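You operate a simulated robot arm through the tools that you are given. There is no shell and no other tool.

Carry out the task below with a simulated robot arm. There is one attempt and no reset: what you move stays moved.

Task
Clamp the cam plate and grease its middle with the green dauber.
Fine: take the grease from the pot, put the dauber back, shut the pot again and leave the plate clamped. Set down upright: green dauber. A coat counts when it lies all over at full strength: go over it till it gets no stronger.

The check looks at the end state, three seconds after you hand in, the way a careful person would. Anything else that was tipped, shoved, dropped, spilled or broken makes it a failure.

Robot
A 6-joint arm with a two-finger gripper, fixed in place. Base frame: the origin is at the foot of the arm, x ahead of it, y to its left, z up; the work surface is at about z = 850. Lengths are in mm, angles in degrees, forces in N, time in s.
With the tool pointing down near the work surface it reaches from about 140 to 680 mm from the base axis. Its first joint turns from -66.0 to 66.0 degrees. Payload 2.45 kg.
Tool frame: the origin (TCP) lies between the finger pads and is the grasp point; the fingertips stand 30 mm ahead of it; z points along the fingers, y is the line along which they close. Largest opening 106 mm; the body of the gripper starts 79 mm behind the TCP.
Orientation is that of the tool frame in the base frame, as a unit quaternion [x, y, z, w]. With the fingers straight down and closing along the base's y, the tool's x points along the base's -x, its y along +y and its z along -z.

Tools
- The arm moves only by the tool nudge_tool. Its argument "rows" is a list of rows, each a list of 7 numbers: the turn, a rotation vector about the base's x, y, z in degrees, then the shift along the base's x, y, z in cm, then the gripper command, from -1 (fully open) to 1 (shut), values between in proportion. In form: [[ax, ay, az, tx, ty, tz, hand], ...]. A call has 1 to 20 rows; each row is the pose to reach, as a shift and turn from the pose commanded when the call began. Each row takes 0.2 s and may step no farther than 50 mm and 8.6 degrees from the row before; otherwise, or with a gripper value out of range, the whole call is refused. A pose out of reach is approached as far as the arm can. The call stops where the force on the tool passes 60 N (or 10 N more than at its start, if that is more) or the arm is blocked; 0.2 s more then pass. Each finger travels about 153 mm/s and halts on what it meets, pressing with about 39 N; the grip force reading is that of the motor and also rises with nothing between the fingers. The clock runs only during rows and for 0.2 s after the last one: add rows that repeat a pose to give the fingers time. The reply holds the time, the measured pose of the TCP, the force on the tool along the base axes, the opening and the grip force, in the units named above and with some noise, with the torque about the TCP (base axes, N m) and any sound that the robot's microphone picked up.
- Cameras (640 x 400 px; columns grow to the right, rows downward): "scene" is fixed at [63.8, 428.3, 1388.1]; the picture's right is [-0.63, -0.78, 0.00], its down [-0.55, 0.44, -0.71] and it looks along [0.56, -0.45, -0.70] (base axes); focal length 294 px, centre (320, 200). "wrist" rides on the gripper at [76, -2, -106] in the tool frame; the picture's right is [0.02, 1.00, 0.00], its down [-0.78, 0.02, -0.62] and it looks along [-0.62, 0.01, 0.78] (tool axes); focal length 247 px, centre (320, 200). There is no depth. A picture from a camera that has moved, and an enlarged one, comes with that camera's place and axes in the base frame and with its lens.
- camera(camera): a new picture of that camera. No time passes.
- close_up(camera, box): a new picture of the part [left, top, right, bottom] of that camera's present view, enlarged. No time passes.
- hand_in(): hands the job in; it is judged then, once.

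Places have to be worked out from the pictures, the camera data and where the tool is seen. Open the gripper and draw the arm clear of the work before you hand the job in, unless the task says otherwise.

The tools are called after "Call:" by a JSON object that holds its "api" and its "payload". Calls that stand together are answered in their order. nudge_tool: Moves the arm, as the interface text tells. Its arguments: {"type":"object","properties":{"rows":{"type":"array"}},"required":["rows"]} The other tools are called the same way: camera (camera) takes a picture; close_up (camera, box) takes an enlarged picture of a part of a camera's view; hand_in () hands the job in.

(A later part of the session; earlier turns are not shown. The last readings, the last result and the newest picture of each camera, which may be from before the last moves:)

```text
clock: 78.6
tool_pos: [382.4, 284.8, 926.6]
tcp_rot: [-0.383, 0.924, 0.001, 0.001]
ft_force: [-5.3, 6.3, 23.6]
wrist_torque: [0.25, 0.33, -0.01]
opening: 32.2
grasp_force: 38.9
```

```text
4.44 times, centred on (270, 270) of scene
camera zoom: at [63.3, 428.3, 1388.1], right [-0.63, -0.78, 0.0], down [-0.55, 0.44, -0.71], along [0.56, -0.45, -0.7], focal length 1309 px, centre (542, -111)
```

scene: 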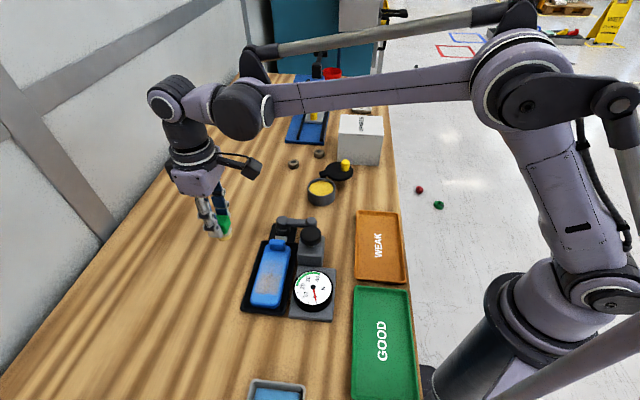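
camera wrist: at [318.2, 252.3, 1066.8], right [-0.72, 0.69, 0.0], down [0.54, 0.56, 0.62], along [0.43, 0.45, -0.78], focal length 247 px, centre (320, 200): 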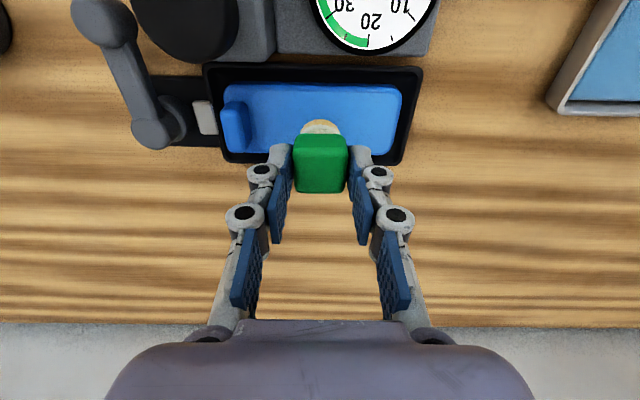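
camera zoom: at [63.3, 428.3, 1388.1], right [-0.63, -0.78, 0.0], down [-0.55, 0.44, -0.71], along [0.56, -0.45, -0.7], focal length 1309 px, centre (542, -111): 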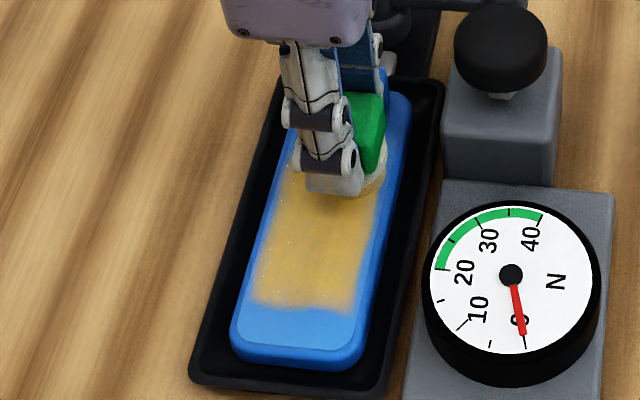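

Contact held throughout. Now the wall-side lane out and a lane between back.

Call:
{"api": "nudge_tool", "payload": {"rows": [[0, 0, 0, 0.566, 0.566, 0, 1], [0, 0, 0, 1.131, 1.131, 0, 1], [0, 0, 0, 0.566, 1.697, 0, 1], [0, 0, 0, 0, 2.262, 0, 1], [0, 0, 0, -0.566, 2.828, 0, 1], [0, 0, 0, -1.131, 3.394, 0, 1], [0, 0, 0, -1.697, 3.959, 0, 1], [0, 0, 0, -2.262, 4.525, 0, 1], [0, 0, 0, -2.828, 5.09, 0, 1], [0, 0, 0, -3.111, 5.373, 0, 1], [0, 0, 0, -3.111, 5.373, 0, 1], [0, 0, 0, -3.959, 4.525, 0, 1], [0, 0, 0, -3.394, 3.959, 0, 1], [0, 0, 0, -2.828, 3.394, 0, 1], [0, 0, 0, -2.262, 2.828, 0, 1], [0, 0, 0, -1.697, 2.262, 0, 1], [0, 0, 0, -1.131, 1.697, 0, 1], [0, 0, 0, -0.566, 1.131, 0, 1], [0, 0, 0, 0, 0.566, 0, 1], [0, 0, 0, 0, 0.566, 0, 1]]}}

Call:
{"api": "nudge_tool", "payload": {"rows": [[0, 0, 0, 0, 0, 1.5, 1], [0, 0, 0, 0, 0, 5, 1], [0, 0, 0, 3, 3, 6.5, 1], [0, 0, 0, 6, 5, 6.5, 1], [0, 0, 0, 8, 6, 6.5, 1], [0, 0, 0, 8, 6, 6.5, 1]]}}

Call:
{"api": "close_up", "payload": {"camera": "scene", "box": [245, 240, 300, 310]}}

Call:
{"api": "close_up", "payload": {"camera": "scene", "box": [258, 258, 290, 278]}}

Call:
{"api": "close_up", "payload": {"camera": "scene", "box": [252, 274, 284, 298]}}

Call:
{"api": "close_up", "payload": {"camera": "scene", "box": [190, 200, 250, 250]}}

```text
clock: 82.8
tool_pos: [382.7, 290.5, 923.9]
tcp_rot: [-0.382, 0.924, 0.001, 0.0]
ft_force: [-6.6, 6.0, 27.9]
wrist_torque: [0.24, 0.29, 0.02]
opening: 32.3
grasp_force: 39.1
```

```text
clock: 84.2
tool_pos: [463.3, 350.8, 990.7]
tcp_rot: [-0.383, 0.924, 0.0, 0.002]
ft_force: [0.1, 0.0, -1.1]
wrist_torque: [-0.01, 0.03, -0.01]
opening: 32.6
grasp_force: 38.3
```

```text
5.71 times, centred on (272, 275) of scene
camera zoom: at [63.8, 428.3, 1388.1], right [-0.63, -0.78, 0.0], down [-0.55, 0.44, -0.71], along [0.56, -0.45, -0.7], focal length 1683 px, centre (591, -229)
```

zoom: 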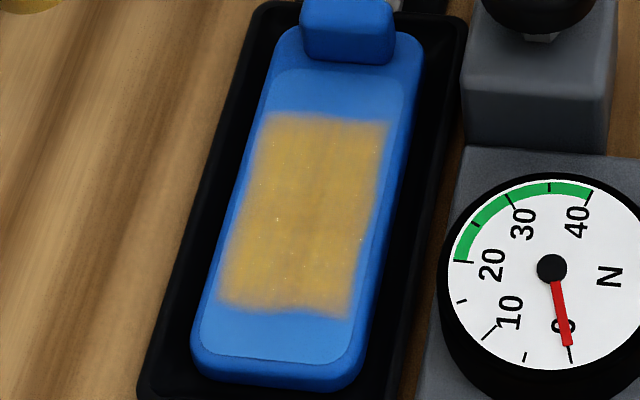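

```text
16.00 times, centred on (274, 268) of scene
camera zoom: at [63.8, 428.3, 1388.1], right [-0.63, -0.78, 0.0], down [-0.55, 0.44, -0.71], along [0.56, -0.45, -0.7], focal length 4712 px, centre (1056, -888)
```

zoom: 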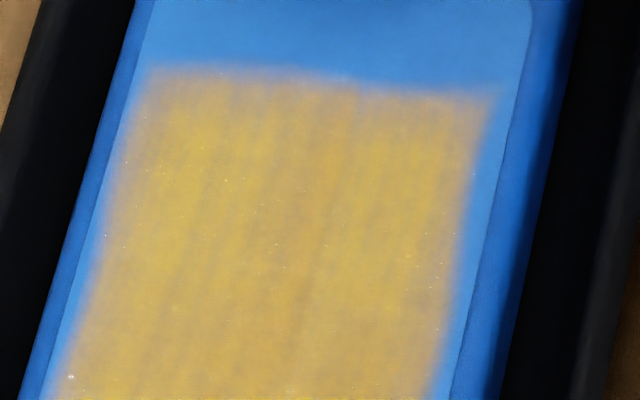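

```text
16.00 times, centred on (268, 286) of scene
camera zoom: at [63.8, 428.3, 1388.1], right [-0.63, -0.78, 0.0], down [-0.55, 0.44, -0.71], along [0.56, -0.45, -0.7], focal length 4712 px, centre (1152, -1176)
```

zoom: 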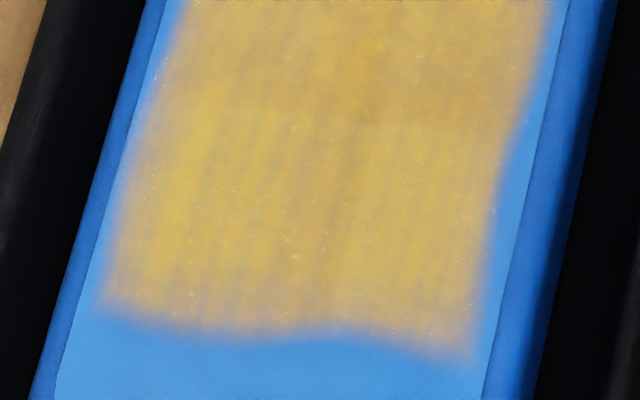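

```text
8.00 times, centred on (220, 225) of scene
camera zoom: at [63.8, 428.3, 1388.1], right [-0.63, -0.78, 0.0], down [-0.55, 0.44, -0.71], along [0.56, -0.45, -0.7], focal length 2356 px, centre (1120, 0)
```

zoom: 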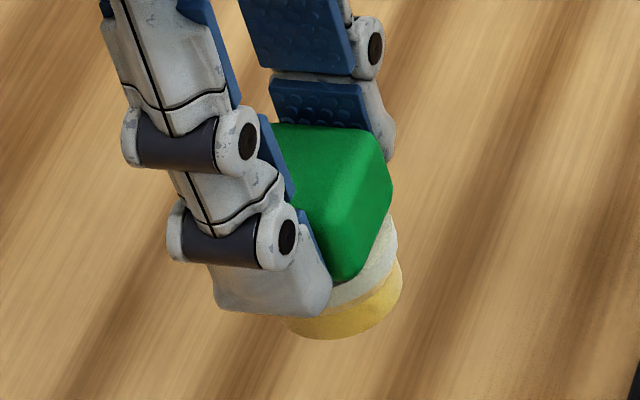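

The coat's look did not change at all with the fresh load and the felt is still yellow, so it is at full strength and even over the field. Now I bring the dauber back above its original spot.

Call:
{"api": "nudge_tool", "payload": {"rows": [[0, 0, 0, -0.5, -2, 0, 1], [0, 0, 0, -1.3, -6, 0, 1], [0, 0, 0, -2.2, -10.3, 0, 1], [0, 0, 0, -3.2, -14.8, 0, 1], [0, 0, 0, -4.2, -19.3, 0, 1], [0, 0, 0, -5.1, -23.5, 0, 1], [0, 0, 0, -5.62, -25.85, 0, 1], [0, 0, 0, -5.62, -25.85, -3, 1], [0, 0, 0, -5.62, -25.85, -5.5, 1], [0, 0, 0, -5.62, -25.85, -5.5, 1], [0, 0, 0, -5.62, -25.85, -5.5, 1]]}}

Call:
{"api": "close_up", "payload": {"camera": "scene", "box": [310, 155, 370, 225]}}

Call:
{"api": "camera", "payload": {"camera": "wrist"}}

Call:
{"api": "close_up", "payload": {"camera": "wrist", "box": [240, 90, 400, 200]}}

```text
clock: 86.6
tool_pos: [404.2, 91.3, 931.9]
tcp_rot: [-0.383, 0.924, 0.0, 0.001]
ft_force: [-0.7, -0.7, -1.7]
wrist_torque: [0.05, 0.0, -0.01]
opening: 32.3
grasp_force: 39.4
```

```text
5.71 times, centred on (340, 190) of scene
camera zoom: at [63.8, 428.3, 1388.1], right [-0.63, -0.78, 0.0], down [-0.55, 0.44, -0.71], along [0.56, -0.45, -0.7], focal length 1683 px, centre (206, 257)
```

zoom: 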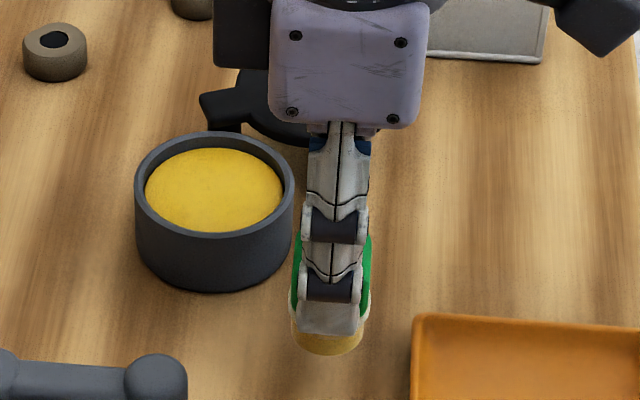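

```text
taken
camera wrist: at [352.0, 34.7, 1038.4], right [-0.72, 0.69, 0.0], down [0.54, 0.57, 0.62], along [0.43, 0.45, -0.78], focal length 247 px, centre (320, 200)
```

wrist: 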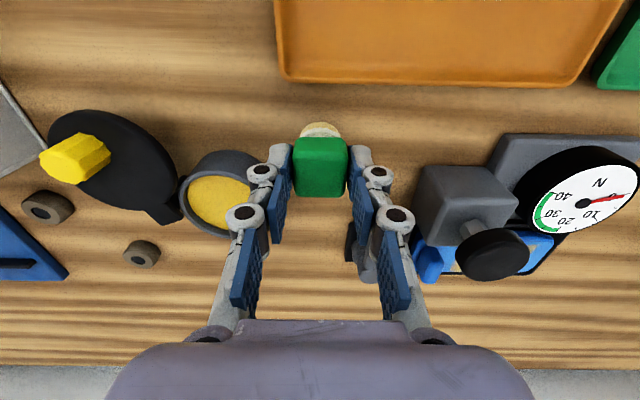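

```text
3.64 times, centred on (320, 145) of wrist
camera zoom: at [352.0, 34.7, 1038.4], right [-0.72, 0.69, 0.0], down [0.54, 0.57, 0.62], along [0.43, 0.45, -0.78], focal length 898 px, centre (320, 400)
```

zoom: 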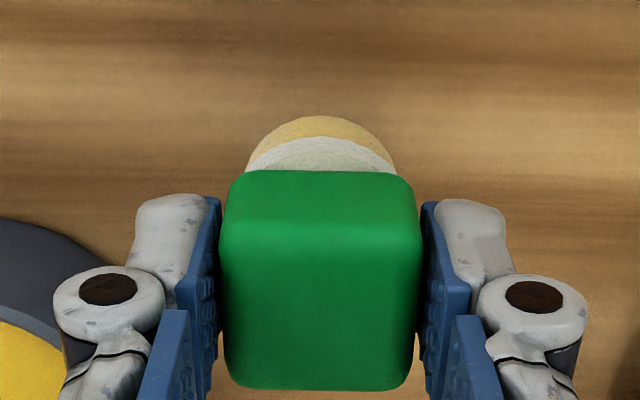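

The dauber is upright in the grip. I lower to just above the table (expected touch near cmd 903.5).

Call:
{"api": "nudge_tool", "payload": {"rows": [[0, 0, 0, 0, 0, -1.2, 1], [0, 0, 0, 0, 0, -2.3, 1], [0, 0, 0, 0, 0, -2.8, 1], [0, 0, 0, 0, 0, -2.95, 1], [0, 0, 0, 0, 0, -2.95, 1], [0, 0, 0, 0, 0, -2.95, 1]]}}

Call:
{"api": "close_up", "payload": {"camera": "scene", "box": [310, 175, 370, 225]}}

```text
clock: 88.0
tool_pos: [404.6, 89.4, 903.0]
tcp_rot: [-0.382, 0.924, 0.001, 0.001]
ft_force: [0.3, -0.9, -0.7]
wrist_torque: [-0.01, 0.0, -0.01]
opening: 32.0
grasp_force: 39.4
```

```text
8.00 times, centred on (340, 200) of scene
camera zoom: at [63.8, 428.3, 1388.1], right [-0.63, -0.78, 0.0], down [-0.55, 0.44, -0.71], along [0.56, -0.45, -0.7], focal length 2356 px, centre (160, 200)
```

zoom: 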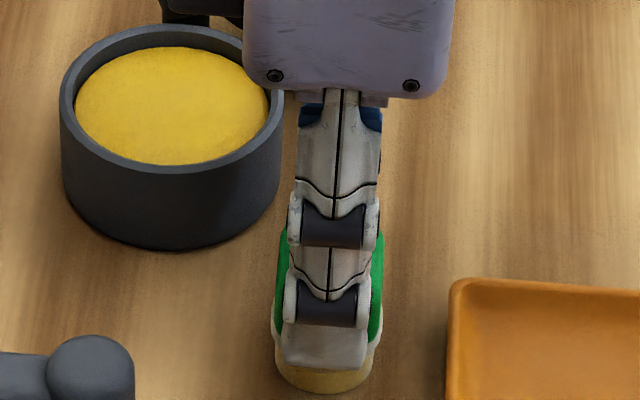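

Very close to the table. I step down 1 mm at a time until a small contact force shows.

Call:
{"api": "nudge_tool", "payload": {"rows": [[0, 0, 0, 0, 0, -0.1, 1], [0, 0, 0, 0, 0, -0.1, 1]]}}

Call:
{"api": "nudge_tool", "payload": {"rows": [[0, 0, 0, 0, 0, -0.1, 1], [0, 0, 0, 0, 0, -0.1, 1]]}}

```text
clock: 88.6
tool_pos: [405.9, 89.9, 904.5]
tcp_rot: [-0.383, 0.924, 0.0, 0.001]
ft_force: [0.1, 0.0, 0.0]
wrist_torque: [0.05, 0.0, 0.03]
opening: 32.4
grasp_force: 39.0
```

```text
clock: 89.2
tool_pos: [406.6, 91.0, 904.6]
tcp_rot: [-0.383, 0.924, 0.0, 0.001]
ft_force: [-2.5, 0.6, 28.6]
wrist_torque: [-0.03, 0.1, 0.0]
opening: 32.6
grasp_force: 38.8
```

Contact on the table (28 N). I ease off 1 mm to remove preload and open the fingers evenly.

Call:
{"api": "nudge_tool", "payload": {"rows": [[0, 0, 0, 0, 0, 0.06, 1], [0, 0, 0, 0, 0, 0.1, 1], [0, 0, 0, 0, 0, 0.1, 0.3], [0, 0, 0, 0, 0, 0.1, 0.15], [0, 0, 0, 0, 0, 0.1, 0], [0, 0, 0, 0, 0, 0.1, -0.13], [0, 0, 0, 0, 0, 0.1, -0.13]]}}

Call:
{"api": "close_up", "payload": {"camera": "wrist", "box": [240, 90, 400, 200]}}

Call:
{"api": "close_up", "payload": {"camera": "scene", "box": [310, 175, 370, 225]}}

```text
clock: 90.8
tool_pos: [406.8, 90.9, 905.2]
tcp_rot: [-0.383, 0.924, 0.0, 0.002]
ft_force: [0.3, -0.2, 0.4]
wrist_torque: [0.02, 0.0, 0.02]
opening: 59.7
grasp_force: 0.0
```

```text
3.64 times, centred on (320, 145) of wrist
camera zoom: at [354.6, 34.4, 1011.4], right [-0.72, 0.69, 0.0], down [0.54, 0.57, 0.62], along [0.43, 0.45, -0.78], focal length 898 px, centre (320, 400)
```

zoom: 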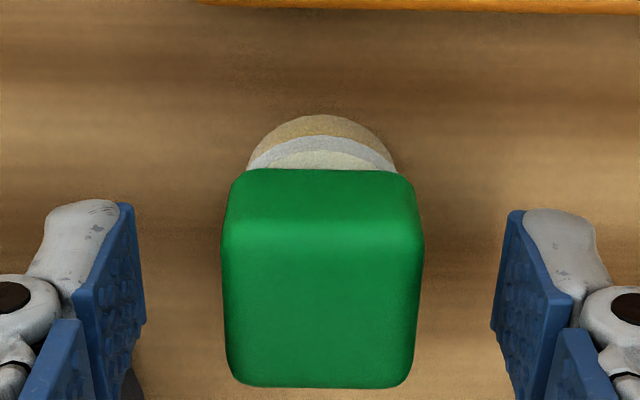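

```text
8.00 times, centred on (340, 200) of scene
camera zoom: at [63.8, 428.3, 1388.1], right [-0.63, -0.78, 0.0], down [-0.55, 0.44, -0.71], along [0.56, -0.45, -0.7], focal length 2356 px, centre (160, 200)
```

zoom: 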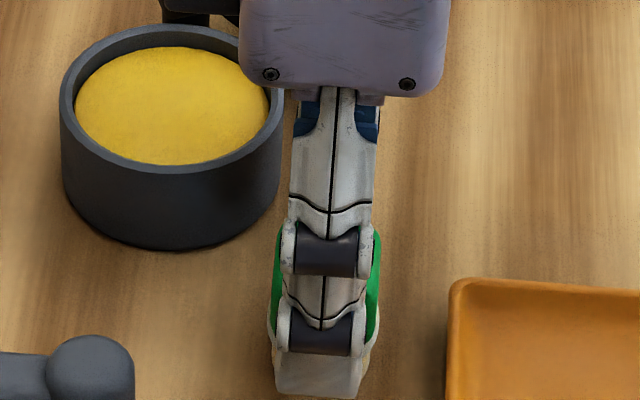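

Released and upright. I lift straight up and look at the dauber and the lid's current place.

Call:
{"api": "nudge_tool", "payload": {"rows": [[0, 0, 0, 0, 0, 2, -0.13], [0, 0, 0, 0, 0, 5, -0.13], [0, 0, 0, 0, 0, 8, -0.13], [0, 0, 0, 2, -2, 8, -0.13], [0, 0, 0, 4, -5, 8, -0.13], [0, 0, 0, 4, -5, 8, -0.13]]}}

Call:
{"api": "camera", "payload": {"camera": "scene"}}

Call:
{"api": "close_up", "payload": {"camera": "scene", "box": [290, 150, 370, 225]}}

Call:
{"api": "camera", "payload": {"camera": "wrist"}}

```text
clock: 92.2
tool_pos: [446.8, 41.6, 988.4]
tcp_rot: [-0.383, 0.924, 0.0, 0.001]
ft_force: [0.2, 0.6, 0.2]
wrist_torque: [0.0, 0.01, -0.03]
opening: 59.8
grasp_force: 0.1
```

```text
taken
```

scene: 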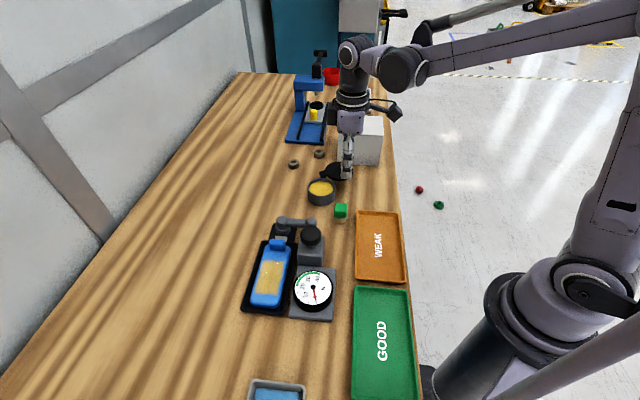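

```text
5.33 times, centred on (330, 188) of scene
camera zoom: at [63.8, 428.3, 1388.1], right [-0.63, -0.78, 0.0], down [-0.55, 0.44, -0.71], along [0.56, -0.45, -0.7], focal length 1571 px, centre (267, 267)
```

zoom: 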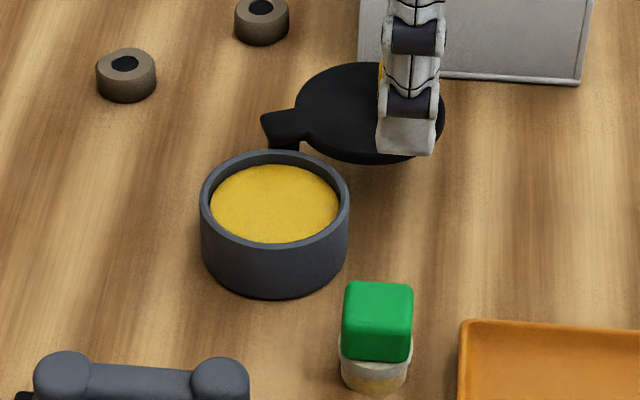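

```text
taken
camera wrist: at [394.6, -14.3, 1094.4], right [-0.72, 0.69, 0.0], down [0.54, 0.57, 0.62], along [0.43, 0.45, -0.78], focal length 247 px, centre (320, 200)
```

wrist: 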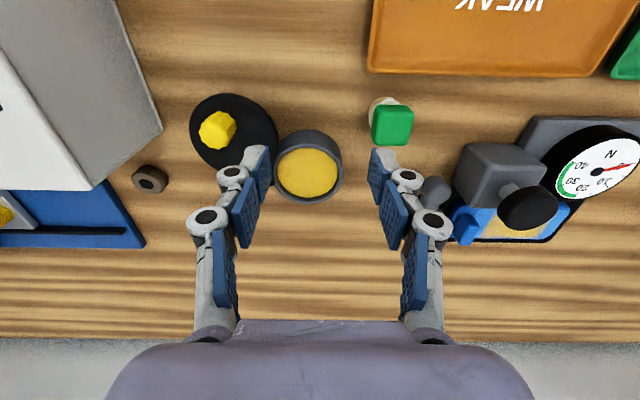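

Dauber stands upright at its place and the coat is visible. Next, closing the pot: I move above the lid knob (≈(503,-13)) with the fingers along the swing direction.

Call:
{"api": "nudge_tool", "payload": {"rows": [[0, 0, 7, 1.5, -1.3, 0, -0.13], [0, 0, 14, 3, -2.7, 0, -0.13], [0, 0, 21, 4.5, -4, 0, -0.13], [0, 0, 28, 5.8, -5.4, 0, -0.13], [0, 0, 28, 5.8, -5.4, -1.5, -0.13], [0, 0, 28, 5.8, -5.4, -1.5, -0.13]]}}

Call:
{"api": "camera", "payload": {"camera": "wrist"}}

Call:
{"api": "close_up", "payload": {"camera": "wrist", "box": [260, 90, 380, 190]}}

Call:
{"api": "close_up", "payload": {"camera": "scene", "box": [290, 130, 370, 205]}}

```text
clock: 93.6
tool_pos: [504.6, -14.6, 971.7]
tcp_rot: [-0.594, 0.804, 0.0, 0.001]
ft_force: [-0.7, 0.6, -0.2]
wrist_torque: [0.02, 0.01, 0.01]
opening: 59.7
grasp_force: 0.0
```

```text
taken
camera wrist: at [484.2, -88.3, 1077.8], right [-0.96, 0.27, 0.0], down [0.21, 0.75, 0.62], along [0.17, 0.6, -0.78], focal length 247 px, centre (320, 200)
```

wrist: 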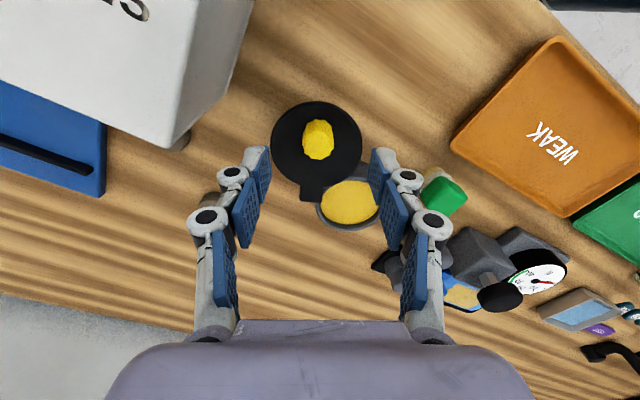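

```text
4.00 times, centred on (320, 140) of wrist
camera zoom: at [484.2, -88.3, 1077.8], right [-0.96, 0.27, 0.0], down [0.21, 0.75, 0.62], along [0.17, 0.6, -0.78], focal length 988 px, centre (320, 440)
```

zoom: 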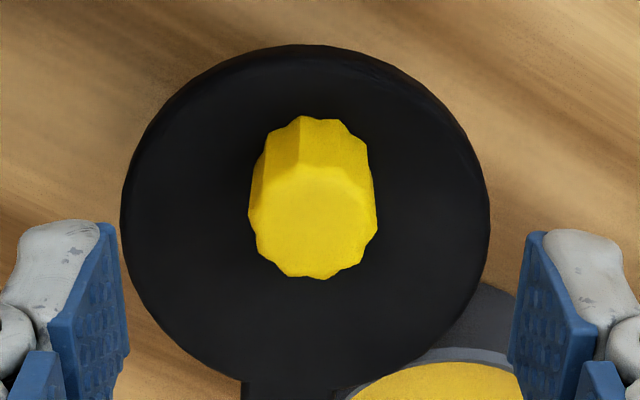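

```text
5.33 times, centred on (330, 168) of scene
camera zoom: at [63.8, 428.3, 1388.1], right [-0.63, -0.78, 0.0], down [-0.55, 0.44, -0.71], along [0.56, -0.45, -0.7], focal length 1571 px, centre (267, 373)
```

zoom: 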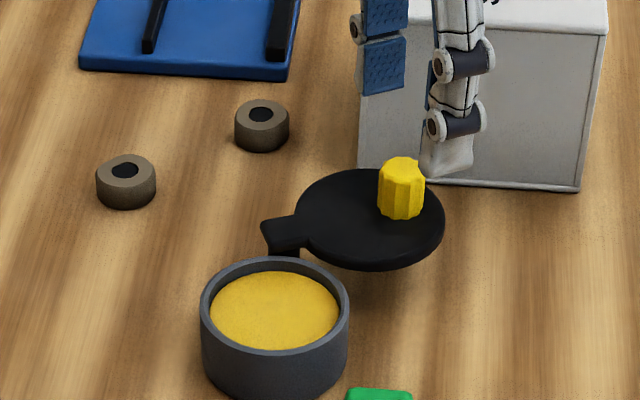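

The knob is at about (507.6,-11.4). I descend, cage it at 32 mm, and swing the lid back clockwise the first 50°.

Call:
{"api": "nudge_tool", "payload": {"rows": [[0, 0, 2, 0.35, 0.15, -1.5, -0.13], [0, 0, 2, 0.35, 0.15, -3, -0.13], [0, 0, 2, 0.35, 0.15, -3.75, -0.13], [0, 0, 2, 0.35, 0.15, -3.75, -0.13], [0, 0, 2, 0.35, 0.15, -3.75, 0.4], [0, 0, 2, 0.35, 0.15, -3.75, 0.4], [0, 0, -3, -0.03, 0.27, -3.75, 0.4], [0, 0, -8, -0.48, 0.49, -3.75, 0.4], [0, 0, -13, -0.9, 0.74, -3.75, 0.4], [0, 0, -18, -1.31, 1.03, -3.75, 0.4], [0, 0, -23, -1.69, 1.35, -3.75, 0.4], [0, 0, -28, -2.04, 1.71, -3.75, 0.4], [0, 0, -33, -2.35, 2.09, -3.75, 0.4], [0, 0, -38, -2.63, 2.5, -3.75, 0.4], [0, 0, -43, -2.88, 2.93, -3.75, 0.4], [0, 0, -48, -3.08, 3.38, -3.75, 0.4], [0, 0, -48, -3.08, 3.38, -3.75, 0.4]]}}

Call:
{"api": "close_up", "payload": {"camera": "scene", "box": [290, 130, 370, 205]}}

Call:
{"api": "camera", "payload": {"camera": "wrist"}}

```text
clock: 97.2
tool_pos: [473.5, 21.6, 932.1]
tcp_rot: [-0.215, 0.977, 0.0, 0.001]
ft_force: [0.0, -1.6, -0.7]
wrist_torque: [0.0, -0.03, 0.0]
opening: 31.9
grasp_force: 0.1
```

```text
5.33 times, centred on (330, 168) of scene
camera zoom: at [63.8, 428.3, 1388.1], right [-0.63, -0.78, 0.0], down [-0.55, 0.44, -0.71], along [0.56, -0.45, -0.7], focal length 1571 px, centre (267, 373)
```

zoom: 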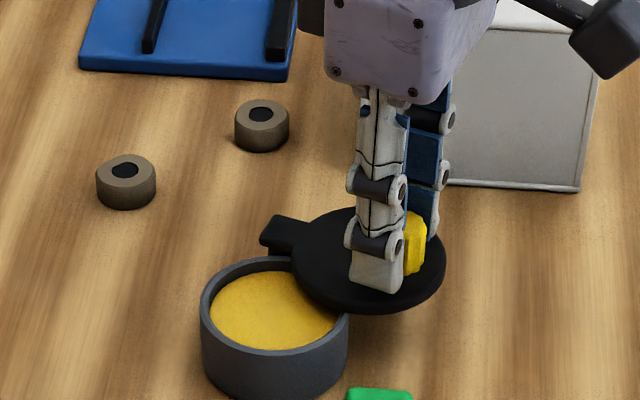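

```text
taken
camera wrist: at [405.6, -13.4, 1038.2], right [-0.44, 0.9, 0.0], down [0.7, 0.35, 0.62], along [0.56, 0.27, -0.78], focal length 247 px, centre (320, 200)
```

wrist: 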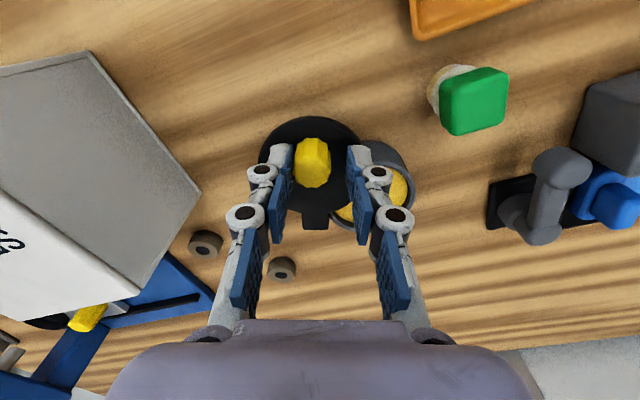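

Smooth. I continue swinging towards closed, stopping a little short to check.

Call:
{"api": "nudge_tool", "payload": {"rows": [[0, 0, -5, -0.17, 0.47, 0, 0.4], [0, 0, -10, -0.3, 0.95, 0, 0.4], [0, 0, -15, -0.38, 1.45, 0, 0.4], [0, 0, -20, -0.42, 1.94, 0, 0.4], [0, 0, -25, -0.41, 2.44, 0, 0.4], [0, 0, -30, -0.36, 2.93, 0, 0.4], [0, 0, -35, -0.27, 3.42, 0, 0.4], [0, 0, -40, -0.14, 3.9, 0, 0.4], [0, 0, -45, 0.03, 4.37, 0, 0.4], [0, 0, -50, 0.25, 4.82, 0, 0.4], [0, 0, -55, 0.5, 5.24, 0, 0.4], [0, 0, -60, 0.79, 5.65, 0, 0.4], [0, 0, -65, 1.11, 6.03, 0, 0.4], [0, 0, -65, 1.11, 6.03, 0, 0.4]]}}

Call:
{"api": "close_up", "payload": {"camera": "scene", "box": [290, 145, 370, 220]}}

Call:
{"api": "close_up", "payload": {"camera": "wrist", "box": [230, 100, 410, 220]}}

```text
clock: 100.2
tool_pos: [485.6, 80.6, 932.2]
tcp_rot: [0.343, 0.939, -0.001, 0.001]
ft_force: [-0.3, -0.9, 1.0]
wrist_torque: [-0.04, -0.02, 0.0]
opening: 31.7
grasp_force: 0.1
```

```text
5.33 times, centred on (330, 182) of scene
camera zoom: at [63.8, 428.3, 1388.1], right [-0.63, -0.78, 0.0], down [-0.55, 0.44, -0.71], along [0.56, -0.45, -0.7], focal length 1571 px, centre (267, 293)
```

zoom: 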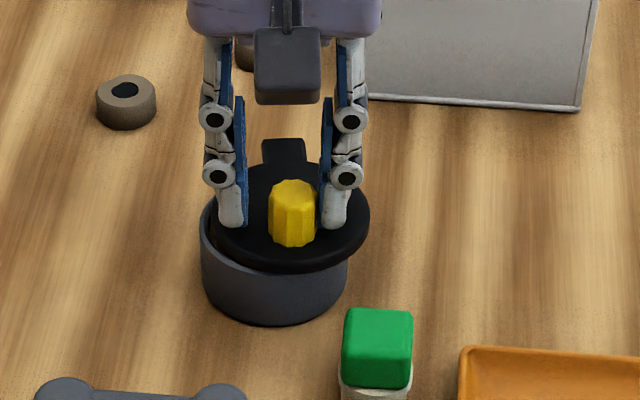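

```text
3.33 times, centred on (320, 160) of wrist
camera zoom: at [426.6, 127.7, 1039.5], right [0.63, 0.78, 0.0], down [0.61, -0.49, 0.62], along [0.48, -0.39, -0.78], focal length 823 px, centre (320, 333)
```

zoom: 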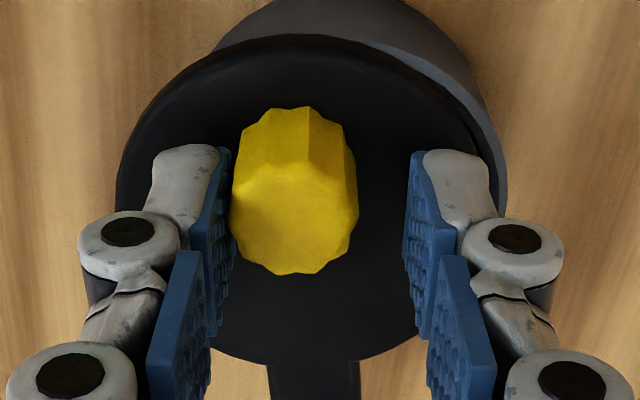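

The lid is ~7° from closed. I push on in small steps until the closed stop gives a reaction.

Call:
{"api": "nudge_tool", "payload": {"rows": [[0, 0, -2.5, 0.18, 0.18, 0, 0.4], [0, 0, -5, 0.36, 0.35, 0, 0.4], [0, 0, -7, 0.5, 0.48, 0, 0.4], [0, 0, -8, 0.58, 0.56, 0, 0.4], [0, 0, -8, 0.58, 0.56, 0, 0.4]]}}

Call:
{"api": "close_up", "payload": {"camera": "scene", "box": [290, 145, 370, 220]}}

```text
clock: 101.4
tool_pos: [490.9, 85.4, 932.4]
tcp_rot: [0.407, 0.914, -0.002, 0.0]
ft_force: [1.7, -0.6, 0.5]
wrist_torque: [0.01, -0.02, 0.0]
opening: 31.9
grasp_force: 0.1
```

```text
5.33 times, centred on (330, 182) of scene
camera zoom: at [63.8, 428.3, 1388.1], right [-0.63, -0.78, 0.0], down [-0.55, 0.44, -0.71], along [0.56, -0.45, -0.7], focal length 1571 px, centre (267, 293)
```

zoom: 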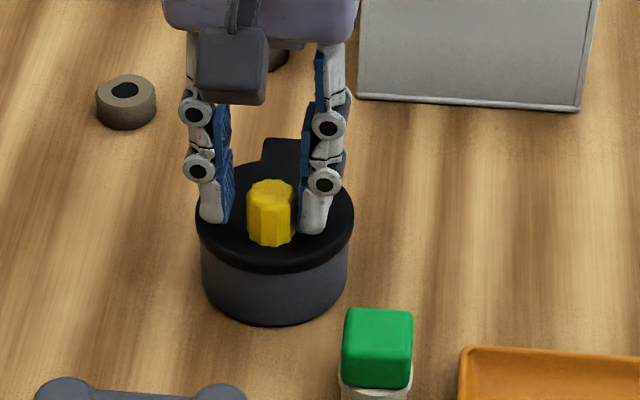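

The lid is concentric with the pot again. I press 2–3 mm further to confirm it is against its closed stop.

Call:
{"api": "nudge_tool", "payload": {"rows": [[0, 0, 0, 0.1, 0.1, 0, 0.4], [0, 0, 0, 0.2, 0.18, 0, 0.4], [0, 0, 0, 0.2, 0.18, 0, 0.4]]}}

Call:
{"api": "close_up", "payload": {"camera": "scene", "box": [290, 145, 370, 220]}}

```text
clock: 102.2
tool_pos: [492.1, 87.8, 931.8]
tcp_rot: [0.407, 0.913, -0.001, 0.001]
ft_force: [-2.1, -1.4, 0.9]
wrist_torque: [-0.04, 0.07, 0.03]
opening: 33.8
grasp_force: 1.7
```

```text
5.33 times, centred on (330, 182) of scene
camera zoom: at [63.7, 428.3, 1388.1], right [-0.63, -0.78, 0.0], down [-0.55, 0.44, -0.71], along [0.56, -0.45, -0.7], focal length 1571 px, centre (267, 293)
```

zoom: 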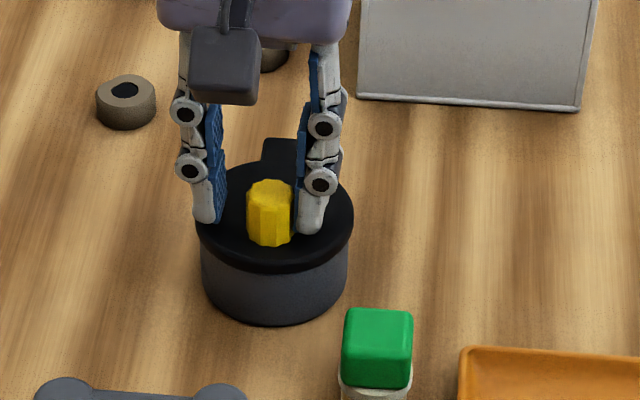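

The lid is against its closed stop (fingers yield slightly, lid doesn't move). I back off, open and lift clear.

Call:
{"api": "nudge_tool", "payload": {"rows": [[0, 0, 0, -0.1, -0.1, 0, 0.2], [0, 0, 0, -0.2, -0.2, 0, -0.13], [0, 0, 0, -0.2, -0.2, 0, -0.13], [0, 0, 0, -0.2, -0.2, 2, -0.13], [0, 0, 0, -0.2, -0.2, 5, -0.13], [0, 0, 0, -2, 1, 9, -0.13], [0, 0, 0, -5, 1, 13, -0.13], [0, 0, 0, -8, 0, 17, -0.13], [0, 0, 0, -8, 0, 17, -0.13]]}}

Call:
{"api": "camera", "payload": {"camera": "scene"}}

Call:
{"api": "camera", "payload": {"camera": "wrist"}}

Call:
{"api": "close_up", "payload": {"camera": "scene", "box": [290, 155, 370, 225]}}

Call:
{"api": "close_up", "payload": {"camera": "scene", "box": [235, 205, 335, 320]}}

```text
refused: row 8 steps farther than a row can; nothing moved
```

```text
taken
```

scene: 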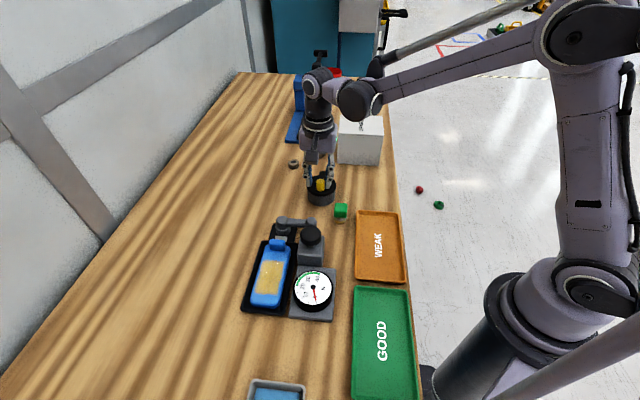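

```text
taken
camera wrist: at [441.4, 143.2, 1038.1], right [0.73, 0.68, 0.0], down [0.54, -0.57, 0.62], along [0.43, -0.45, -0.78], focal length 247 px, centre (320, 200)
```

wrist: 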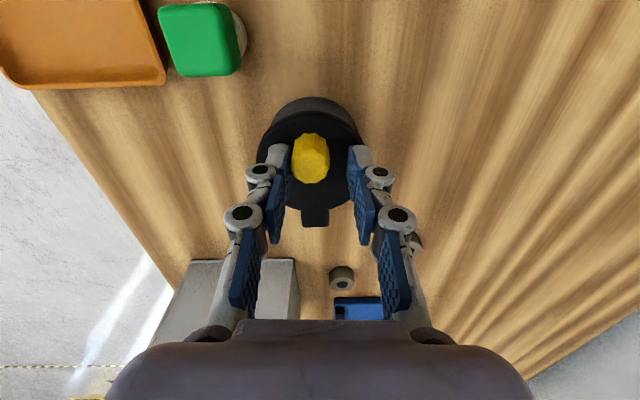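

```text
5.71 times, centred on (330, 190) of scene
camera zoom: at [63.7, 428.3, 1388.1], right [-0.63, -0.78, 0.0], down [-0.55, 0.44, -0.71], along [0.56, -0.45, -0.7], focal length 1683 px, centre (263, 257)
```

zoom: 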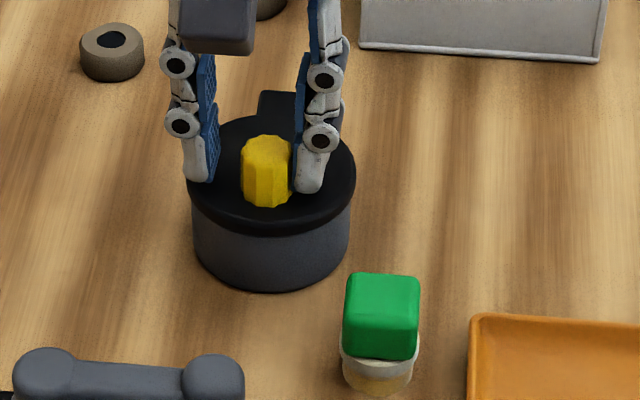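

```text
3.48 times, centred on (285, 262) of scene
camera zoom: at [63.7, 428.3, 1388.1], right [-0.63, -0.78, 0.0], down [-0.55, 0.44, -0.71], along [0.56, -0.45, -0.7], focal length 1024 px, centre (442, -17)
```

zoom: 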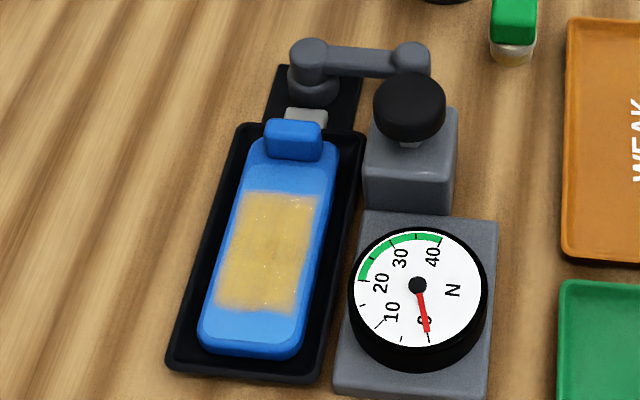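

The previous move was refused for one long step, so nothing moved. I repeat the withdrawal in smaller steps and then check the clamp jaw more closely.

Call:
{"api": "nudge_tool", "payload": {"rows": [[0, 0, 0, -0.1, -0.1, 0, 0.2], [0, 0, 0, -0.2, -0.2, 0, -0.13], [0, 0, 0, -0.2, -0.2, 0, -0.13], [0, 0, 0, -0.2, -0.2, 2, -0.13], [0, 0, 0, -0.2, -0.2, 5, -0.13], [0, 0, 0, -1, 1, 8, -0.13], [0, 0, 0, -3, 3, 11, -0.13], [0, 0, 0, -5, 5, 14, -0.13], [0, 0, 0, -7, 7, 16, -0.13], [0, 0, 0, -7, 7, 16, -0.13]]}}

Call:
{"api": "close_up", "payload": {"camera": "scene", "box": [290, 155, 370, 225]}}

Call:
{"api": "close_up", "payload": {"camera": "scene", "box": [255, 205, 315, 250]}}

Call:
{"api": "camera", "payload": {"camera": "wrist"}}

```text
clock: 104.4
tool_pos: [422.9, 156.8, 1092.5]
tcp_rot: [0.406, 0.914, 0.0, 0.001]
ft_force: [0.0, -0.5, 0.1]
wrist_torque: [0.0, -0.02, -0.03]
opening: 59.9
grasp_force: 0.1
```

```text
5.71 times, centred on (330, 190) of scene
camera zoom: at [63.7, 428.3, 1388.1], right [-0.63, -0.78, 0.0], down [-0.55, 0.44, -0.71], along [0.56, -0.45, -0.7], focal length 1683 px, centre (263, 257)
```

zoom: 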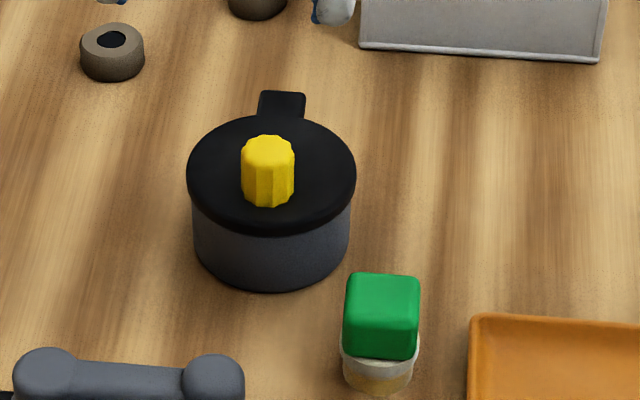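

```text
8.89 times, centred on (285, 228) of scene
camera zoom: at [63.7, 428.3, 1388.1], right [-0.63, -0.78, 0.0], down [-0.55, 0.44, -0.71], along [0.56, -0.45, -0.7], focal length 2618 px, centre (631, -44)
```

zoom: 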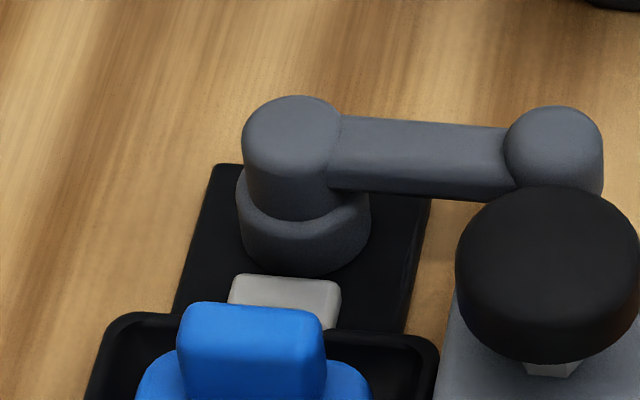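

```text
taken
camera wrist: at [370.7, 211.9, 1199.3], right [0.73, 0.68, 0.0], down [0.54, -0.57, 0.62], along [0.43, -0.45, -0.78], focal length 247 px, centre (320, 200)
```

wrist: 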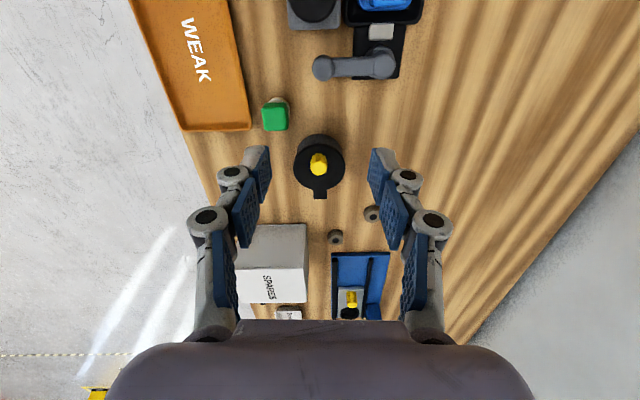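

Pot closed and dauber upright. The pale jaw seems not to have moved with the lever, so I return to the earlier viewing pose to compare the clamp with its first picture.

Call:
{"api": "nudge_tool", "payload": {"rows": [[0, 0, 8, -1, 1, -1.5, -0.5], [0, 0, 16, -2, 2, -3, -1], [0, 0, 24, -3, 3, -4.5, -1], [0, 0, 32, -4, 4, -6, -1], [0, 0, 40, -5, 5, -7.5, -1], [0, 0, 48, -5.8, 5.67, -8.9, -1], [0, 0, 48, -5.8, 5.67, -8.9, -1], [0, 0, 48, -5.8, 5.67, -8.9, -1]]}}

Call:
{"api": "close_up", "payload": {"camera": "wrist", "box": [235, 130, 395, 230]}}

Call:
{"api": "close_up", "payload": {"camera": "wrist", "box": [300, 0, 520, 200]}}

Call:
{"api": "close_up", "payload": {"camera": "wrist", "box": [300, 120, 380, 190]}}

```text
clock: 106.2
tool_pos: [367.6, 213.8, 1004.7]
tcp_rot: [-0.001, 1.0, 0.0, 0.0]
ft_force: [-0.3, 0.1, 0.3]
wrist_torque: [0.01, -0.02, 0.0]
opening: 106.0
grasp_force: 0.1
```

```text
4.00 times, centred on (315, 180) of wrist
camera zoom: at [291.2, 213.0, 1111.3], right [-0.02, 1.0, 0.0], down [0.78, 0.02, 0.62], along [0.62, 0.01, -0.78], focal length 988 px, centre (340, 280)
```

zoom: 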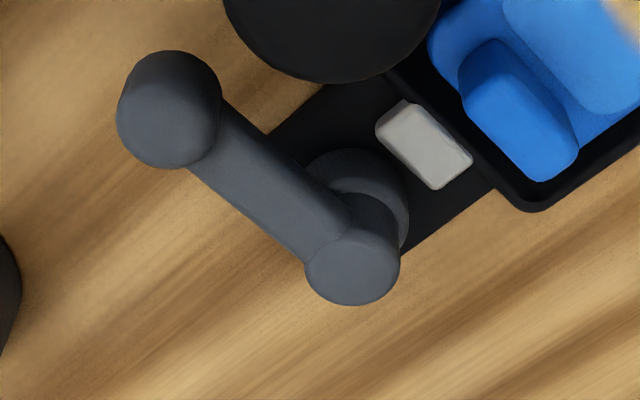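

```text
2.00 times, centred on (410, 100) of wrist
camera zoom: at [291.2, 213.0, 1111.3], right [-0.02, 1.0, 0.0], down [0.78, 0.02, 0.62], along [0.62, 0.01, -0.78], focal length 494 px, centre (140, 400)
```

zoom: 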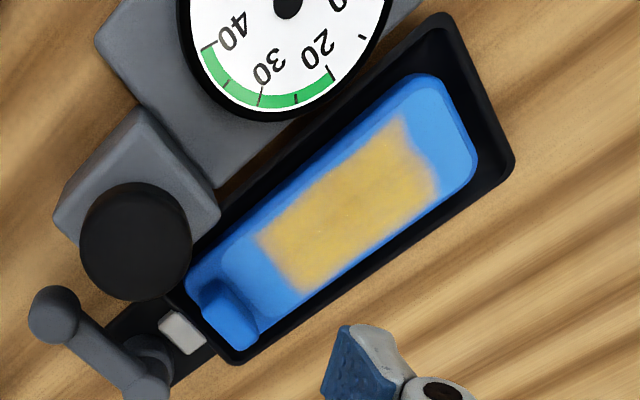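

```text
5.71 times, centred on (340, 155) of wrist
camera zoom: at [291.2, 213.0, 1111.3], right [-0.02, 1.0, 0.0], down [0.78, 0.02, 0.62], along [0.62, 0.01, -0.78], focal length 1411 px, centre (206, 457)
```

zoom: 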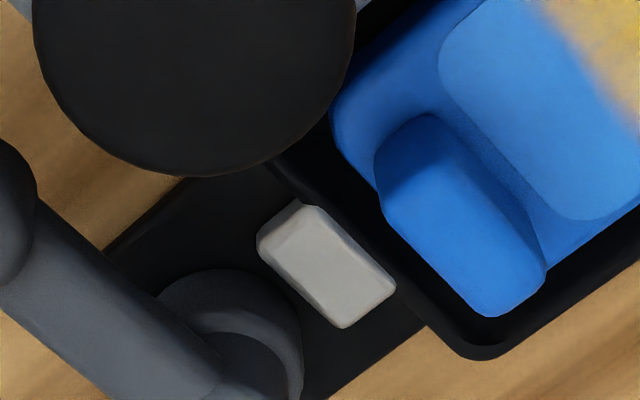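

The jaw's position is unchanged by the lever, and I noticed further objects at the near-left end of the bench earlier. I'll look over that area too before deciding about the clamp.

Call:
{"api": "nudge_tool", "payload": {"rows": [[0, 0, 7, -2, 2, 3, -1], [0, 0, 14, -4, 4, 6, -1], [0, 0, 21, -7, 6, 9, -1], [0, 0, 28, -10, 7, 11, -1], [0, 0, 35, -12, 8, 12, -1], [0, 0, 40, -14, 8, 13, -1], [0, 0, 40, -14, 8, 13, -1]]}}

Call:
{"api": "camera", "payload": {"camera": "wrist"}}

Call:
{"api": "camera", "payload": {"camera": "scene"}}

Call:
{"api": "close_up", "payload": {"camera": "wrist", "box": [400, 0, 640, 200]}}

```text
clock: 107.8
tool_pos: [223.9, 295.0, 1132.5]
tcp_rot: [-0.343, 0.939, 0.0, 0.001]
ft_force: [0.2, 0.1, 0.6]
wrist_torque: [-0.01, 0.0, 0.01]
opening: 105.9
grasp_force: 0.0
```

```text
taken
camera wrist: at [166.3, 244.0, 1240.0], right [-0.66, 0.75, 0.0], down [0.59, 0.52, 0.62], along [0.47, 0.41, -0.78], focal length 247 px, centre (320, 200)
```

wrist: 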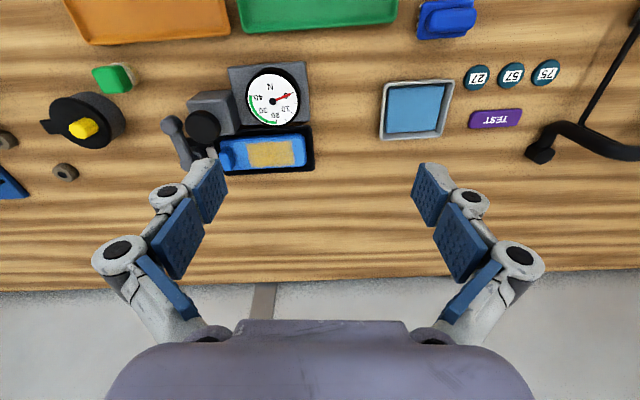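

```text
taken
```

scene: 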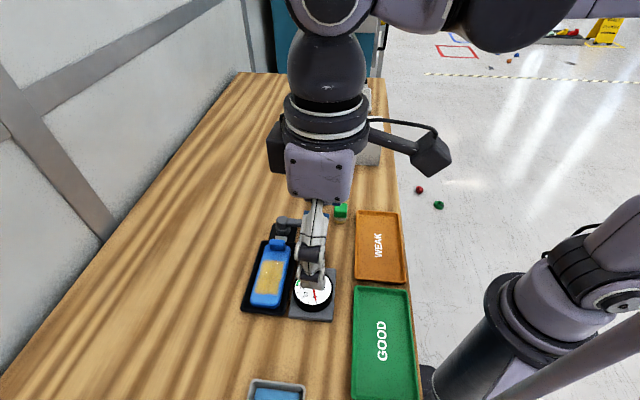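

```text
2.00 times, centred on (520, 100) of wrist
camera zoom: at [166.3, 244.0, 1240.0], right [-0.66, 0.75, 0.0], down [0.59, 0.52, 0.62], along [0.47, 0.41, -0.78], focal length 494 px, centre (-80, 400)
```

zoom: 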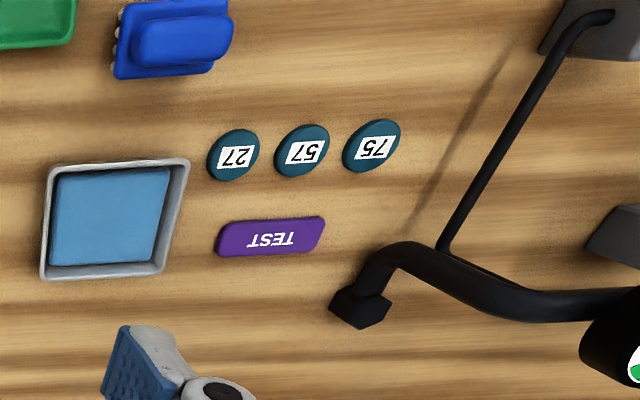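

Nothing else there resembles a clamp or plate (tokens, TEST plate, brush, sponge). To find out whether the plate is really held, I'll gently feel the boss with closed fingertips from the panel side; first I go above the uncoated strip before the boss.

Call:
{"api": "nudge_tool", "payload": {"rows": [[0, 0, 1, 2.5, -0.3, -2, 1], [0, 0, 2, 5.5, -0.6, -4.5, 1], [0, 0, 3, 8.7, -0.9, -7.5, 1], [0, 0, 4, 11.9, -1.2, -10.5, 1], [0, 0, 5, 15, -1.5, -13.5, 1], [0, 0, 5, 17.44, -1.77, -16, 1], [0, 0, 5, 17.44, -1.77, -18, 1], [0, 0, 5, 17.44, -1.77, -18, 1]]}}

Call:
{"api": "close_up", "payload": {"camera": "wrist", "box": [200, 40, 440, 200]}}

Call:
{"api": "close_up", "payload": {"camera": "scene", "box": [235, 205, 335, 290]}}

```text
clock: 109.6
tool_pos: [399.0, 276.8, 953.4]
tcp_rot: [-0.382, 0.924, 0.001, 0.0]
ft_force: [0.1, 0.4, 0.2]
wrist_torque: [0.03, 0.01, -0.02]
opening: 0.1
grasp_force: 28.4
```

```text
2.50 times, centred on (320, 120) of wrist
camera zoom: at [346.1, 221.8, 1059.0], right [-0.72, 0.69, 0.0], down [0.54, 0.57, 0.62], along [0.43, 0.45, -0.78], focal length 617 px, centre (320, 400)
```

zoom: 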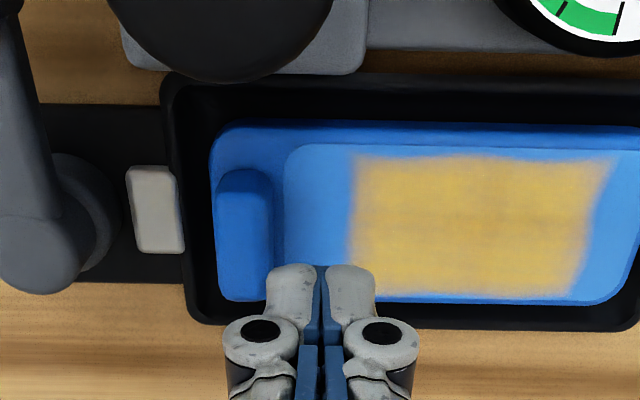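

```text
4.71 times, centred on (285, 248) of scene
camera zoom: at [63.8, 428.3, 1388.1], right [-0.63, -0.78, 0.0], down [-0.55, 0.44, -0.71], along [0.56, -0.45, -0.7], focal length 1386 px, centre (485, -24)
```

zoom: 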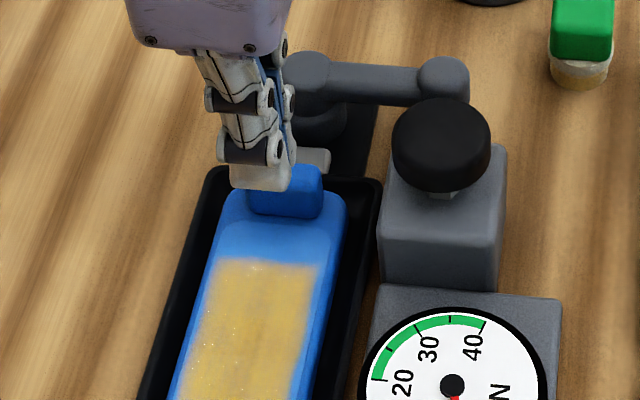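

The fingers hang beside the boss over the uncoated strip. I lower the tips to ~5 mm above the plate surface.

Call:
{"api": "nudge_tool", "payload": {"rows": [[0, 0, 0, 0, 0, -2, 1], [0, 0, 0, 0, 0, -3.5, 1], [0, 0, 0, 0, 0, -4.4, 1], [0, 0, 0, 0, 0, -4.4, 1], [0, 0, 0, 0, 0, -4.4, 1]]}}

Call:
{"api": "close_up", "payload": {"camera": "scene", "box": [255, 225, 305, 265]}}

Call:
{"api": "close_up", "payload": {"camera": "wrist", "box": [200, 40, 440, 200]}}

```text
clock: 110.8
tool_pos: [398.7, 276.3, 909.7]
tcp_rot: [-0.383, 0.924, 0.001, 0.0]
ft_force: [-4.0, 2.3, 0.7]
wrist_torque: [0.05, 0.02, 0.0]
opening: 0.2
grasp_force: 29.1
```

```text
10.00 times, centred on (280, 245) of scene
camera zoom: at [63.7, 428.4, 1388.1], right [-0.63, -0.78, 0.0], down [-0.55, 0.44, -0.71], along [0.56, -0.45, -0.7], focal length 2945 px, centre (720, -250)
```

zoom: 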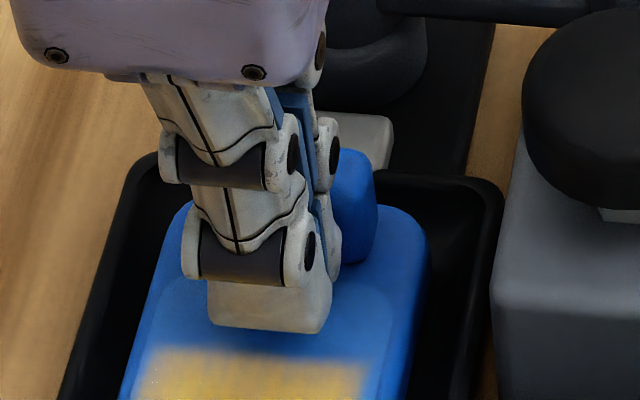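

```text
2.50 times, centred on (320, 120) of wrist
camera zoom: at [346.1, 221.2, 1016.4], right [-0.72, 0.69, 0.0], down [0.54, 0.56, 0.62], along [0.43, 0.45, -0.78], focal length 617 px, centre (320, 400)
```

zoom: 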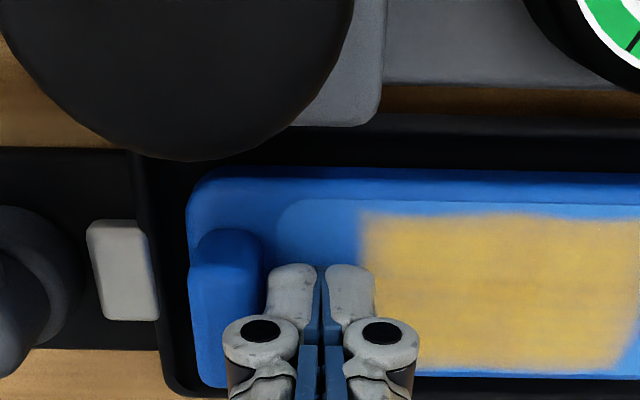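

The finger's outer side already touches the boss with ~4.6 N. I push 1 mm more along the plate axis to see whether force grows (held) or the plate slides.

Call:
{"api": "nudge_tool", "payload": {"rows": [[0, 0, 0, 0.07, -0.07, 0, 1], [0, 0, 0, 0.07, -0.07, 0, 1], [0, 0, 0, 0.07, -0.07, 0, 1]]}}

Call:
{"api": "close_up", "payload": {"camera": "scene", "box": [235, 235, 305, 315]}}

```text
clock: 111.6
tool_pos: [399.7, 277.0, 910.4]
tcp_rot: [-0.382, 0.924, 0.0, 0.0]
ft_force: [-8.8, 6.2, 1.5]
wrist_torque: [0.07, 0.12, -0.04]
opening: 0.2
grasp_force: 28.6
```

```text
5.00 times, centred on (270, 275) of scene
camera zoom: at [63.5, 428.5, 1388.1], right [-0.63, -0.78, 0.0], down [-0.55, 0.44, -0.71], along [0.56, -0.45, -0.7], focal length 1472 px, centre (570, -175)
```

zoom: 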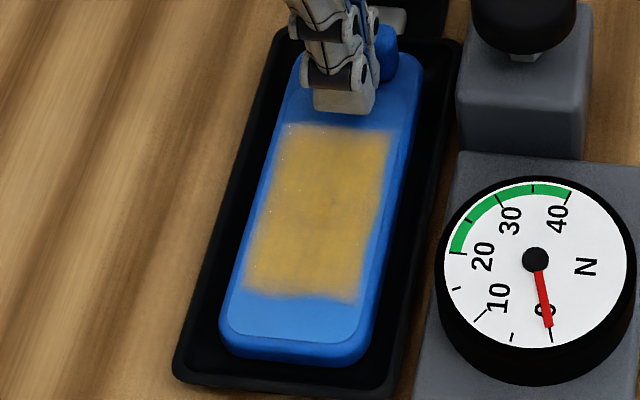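

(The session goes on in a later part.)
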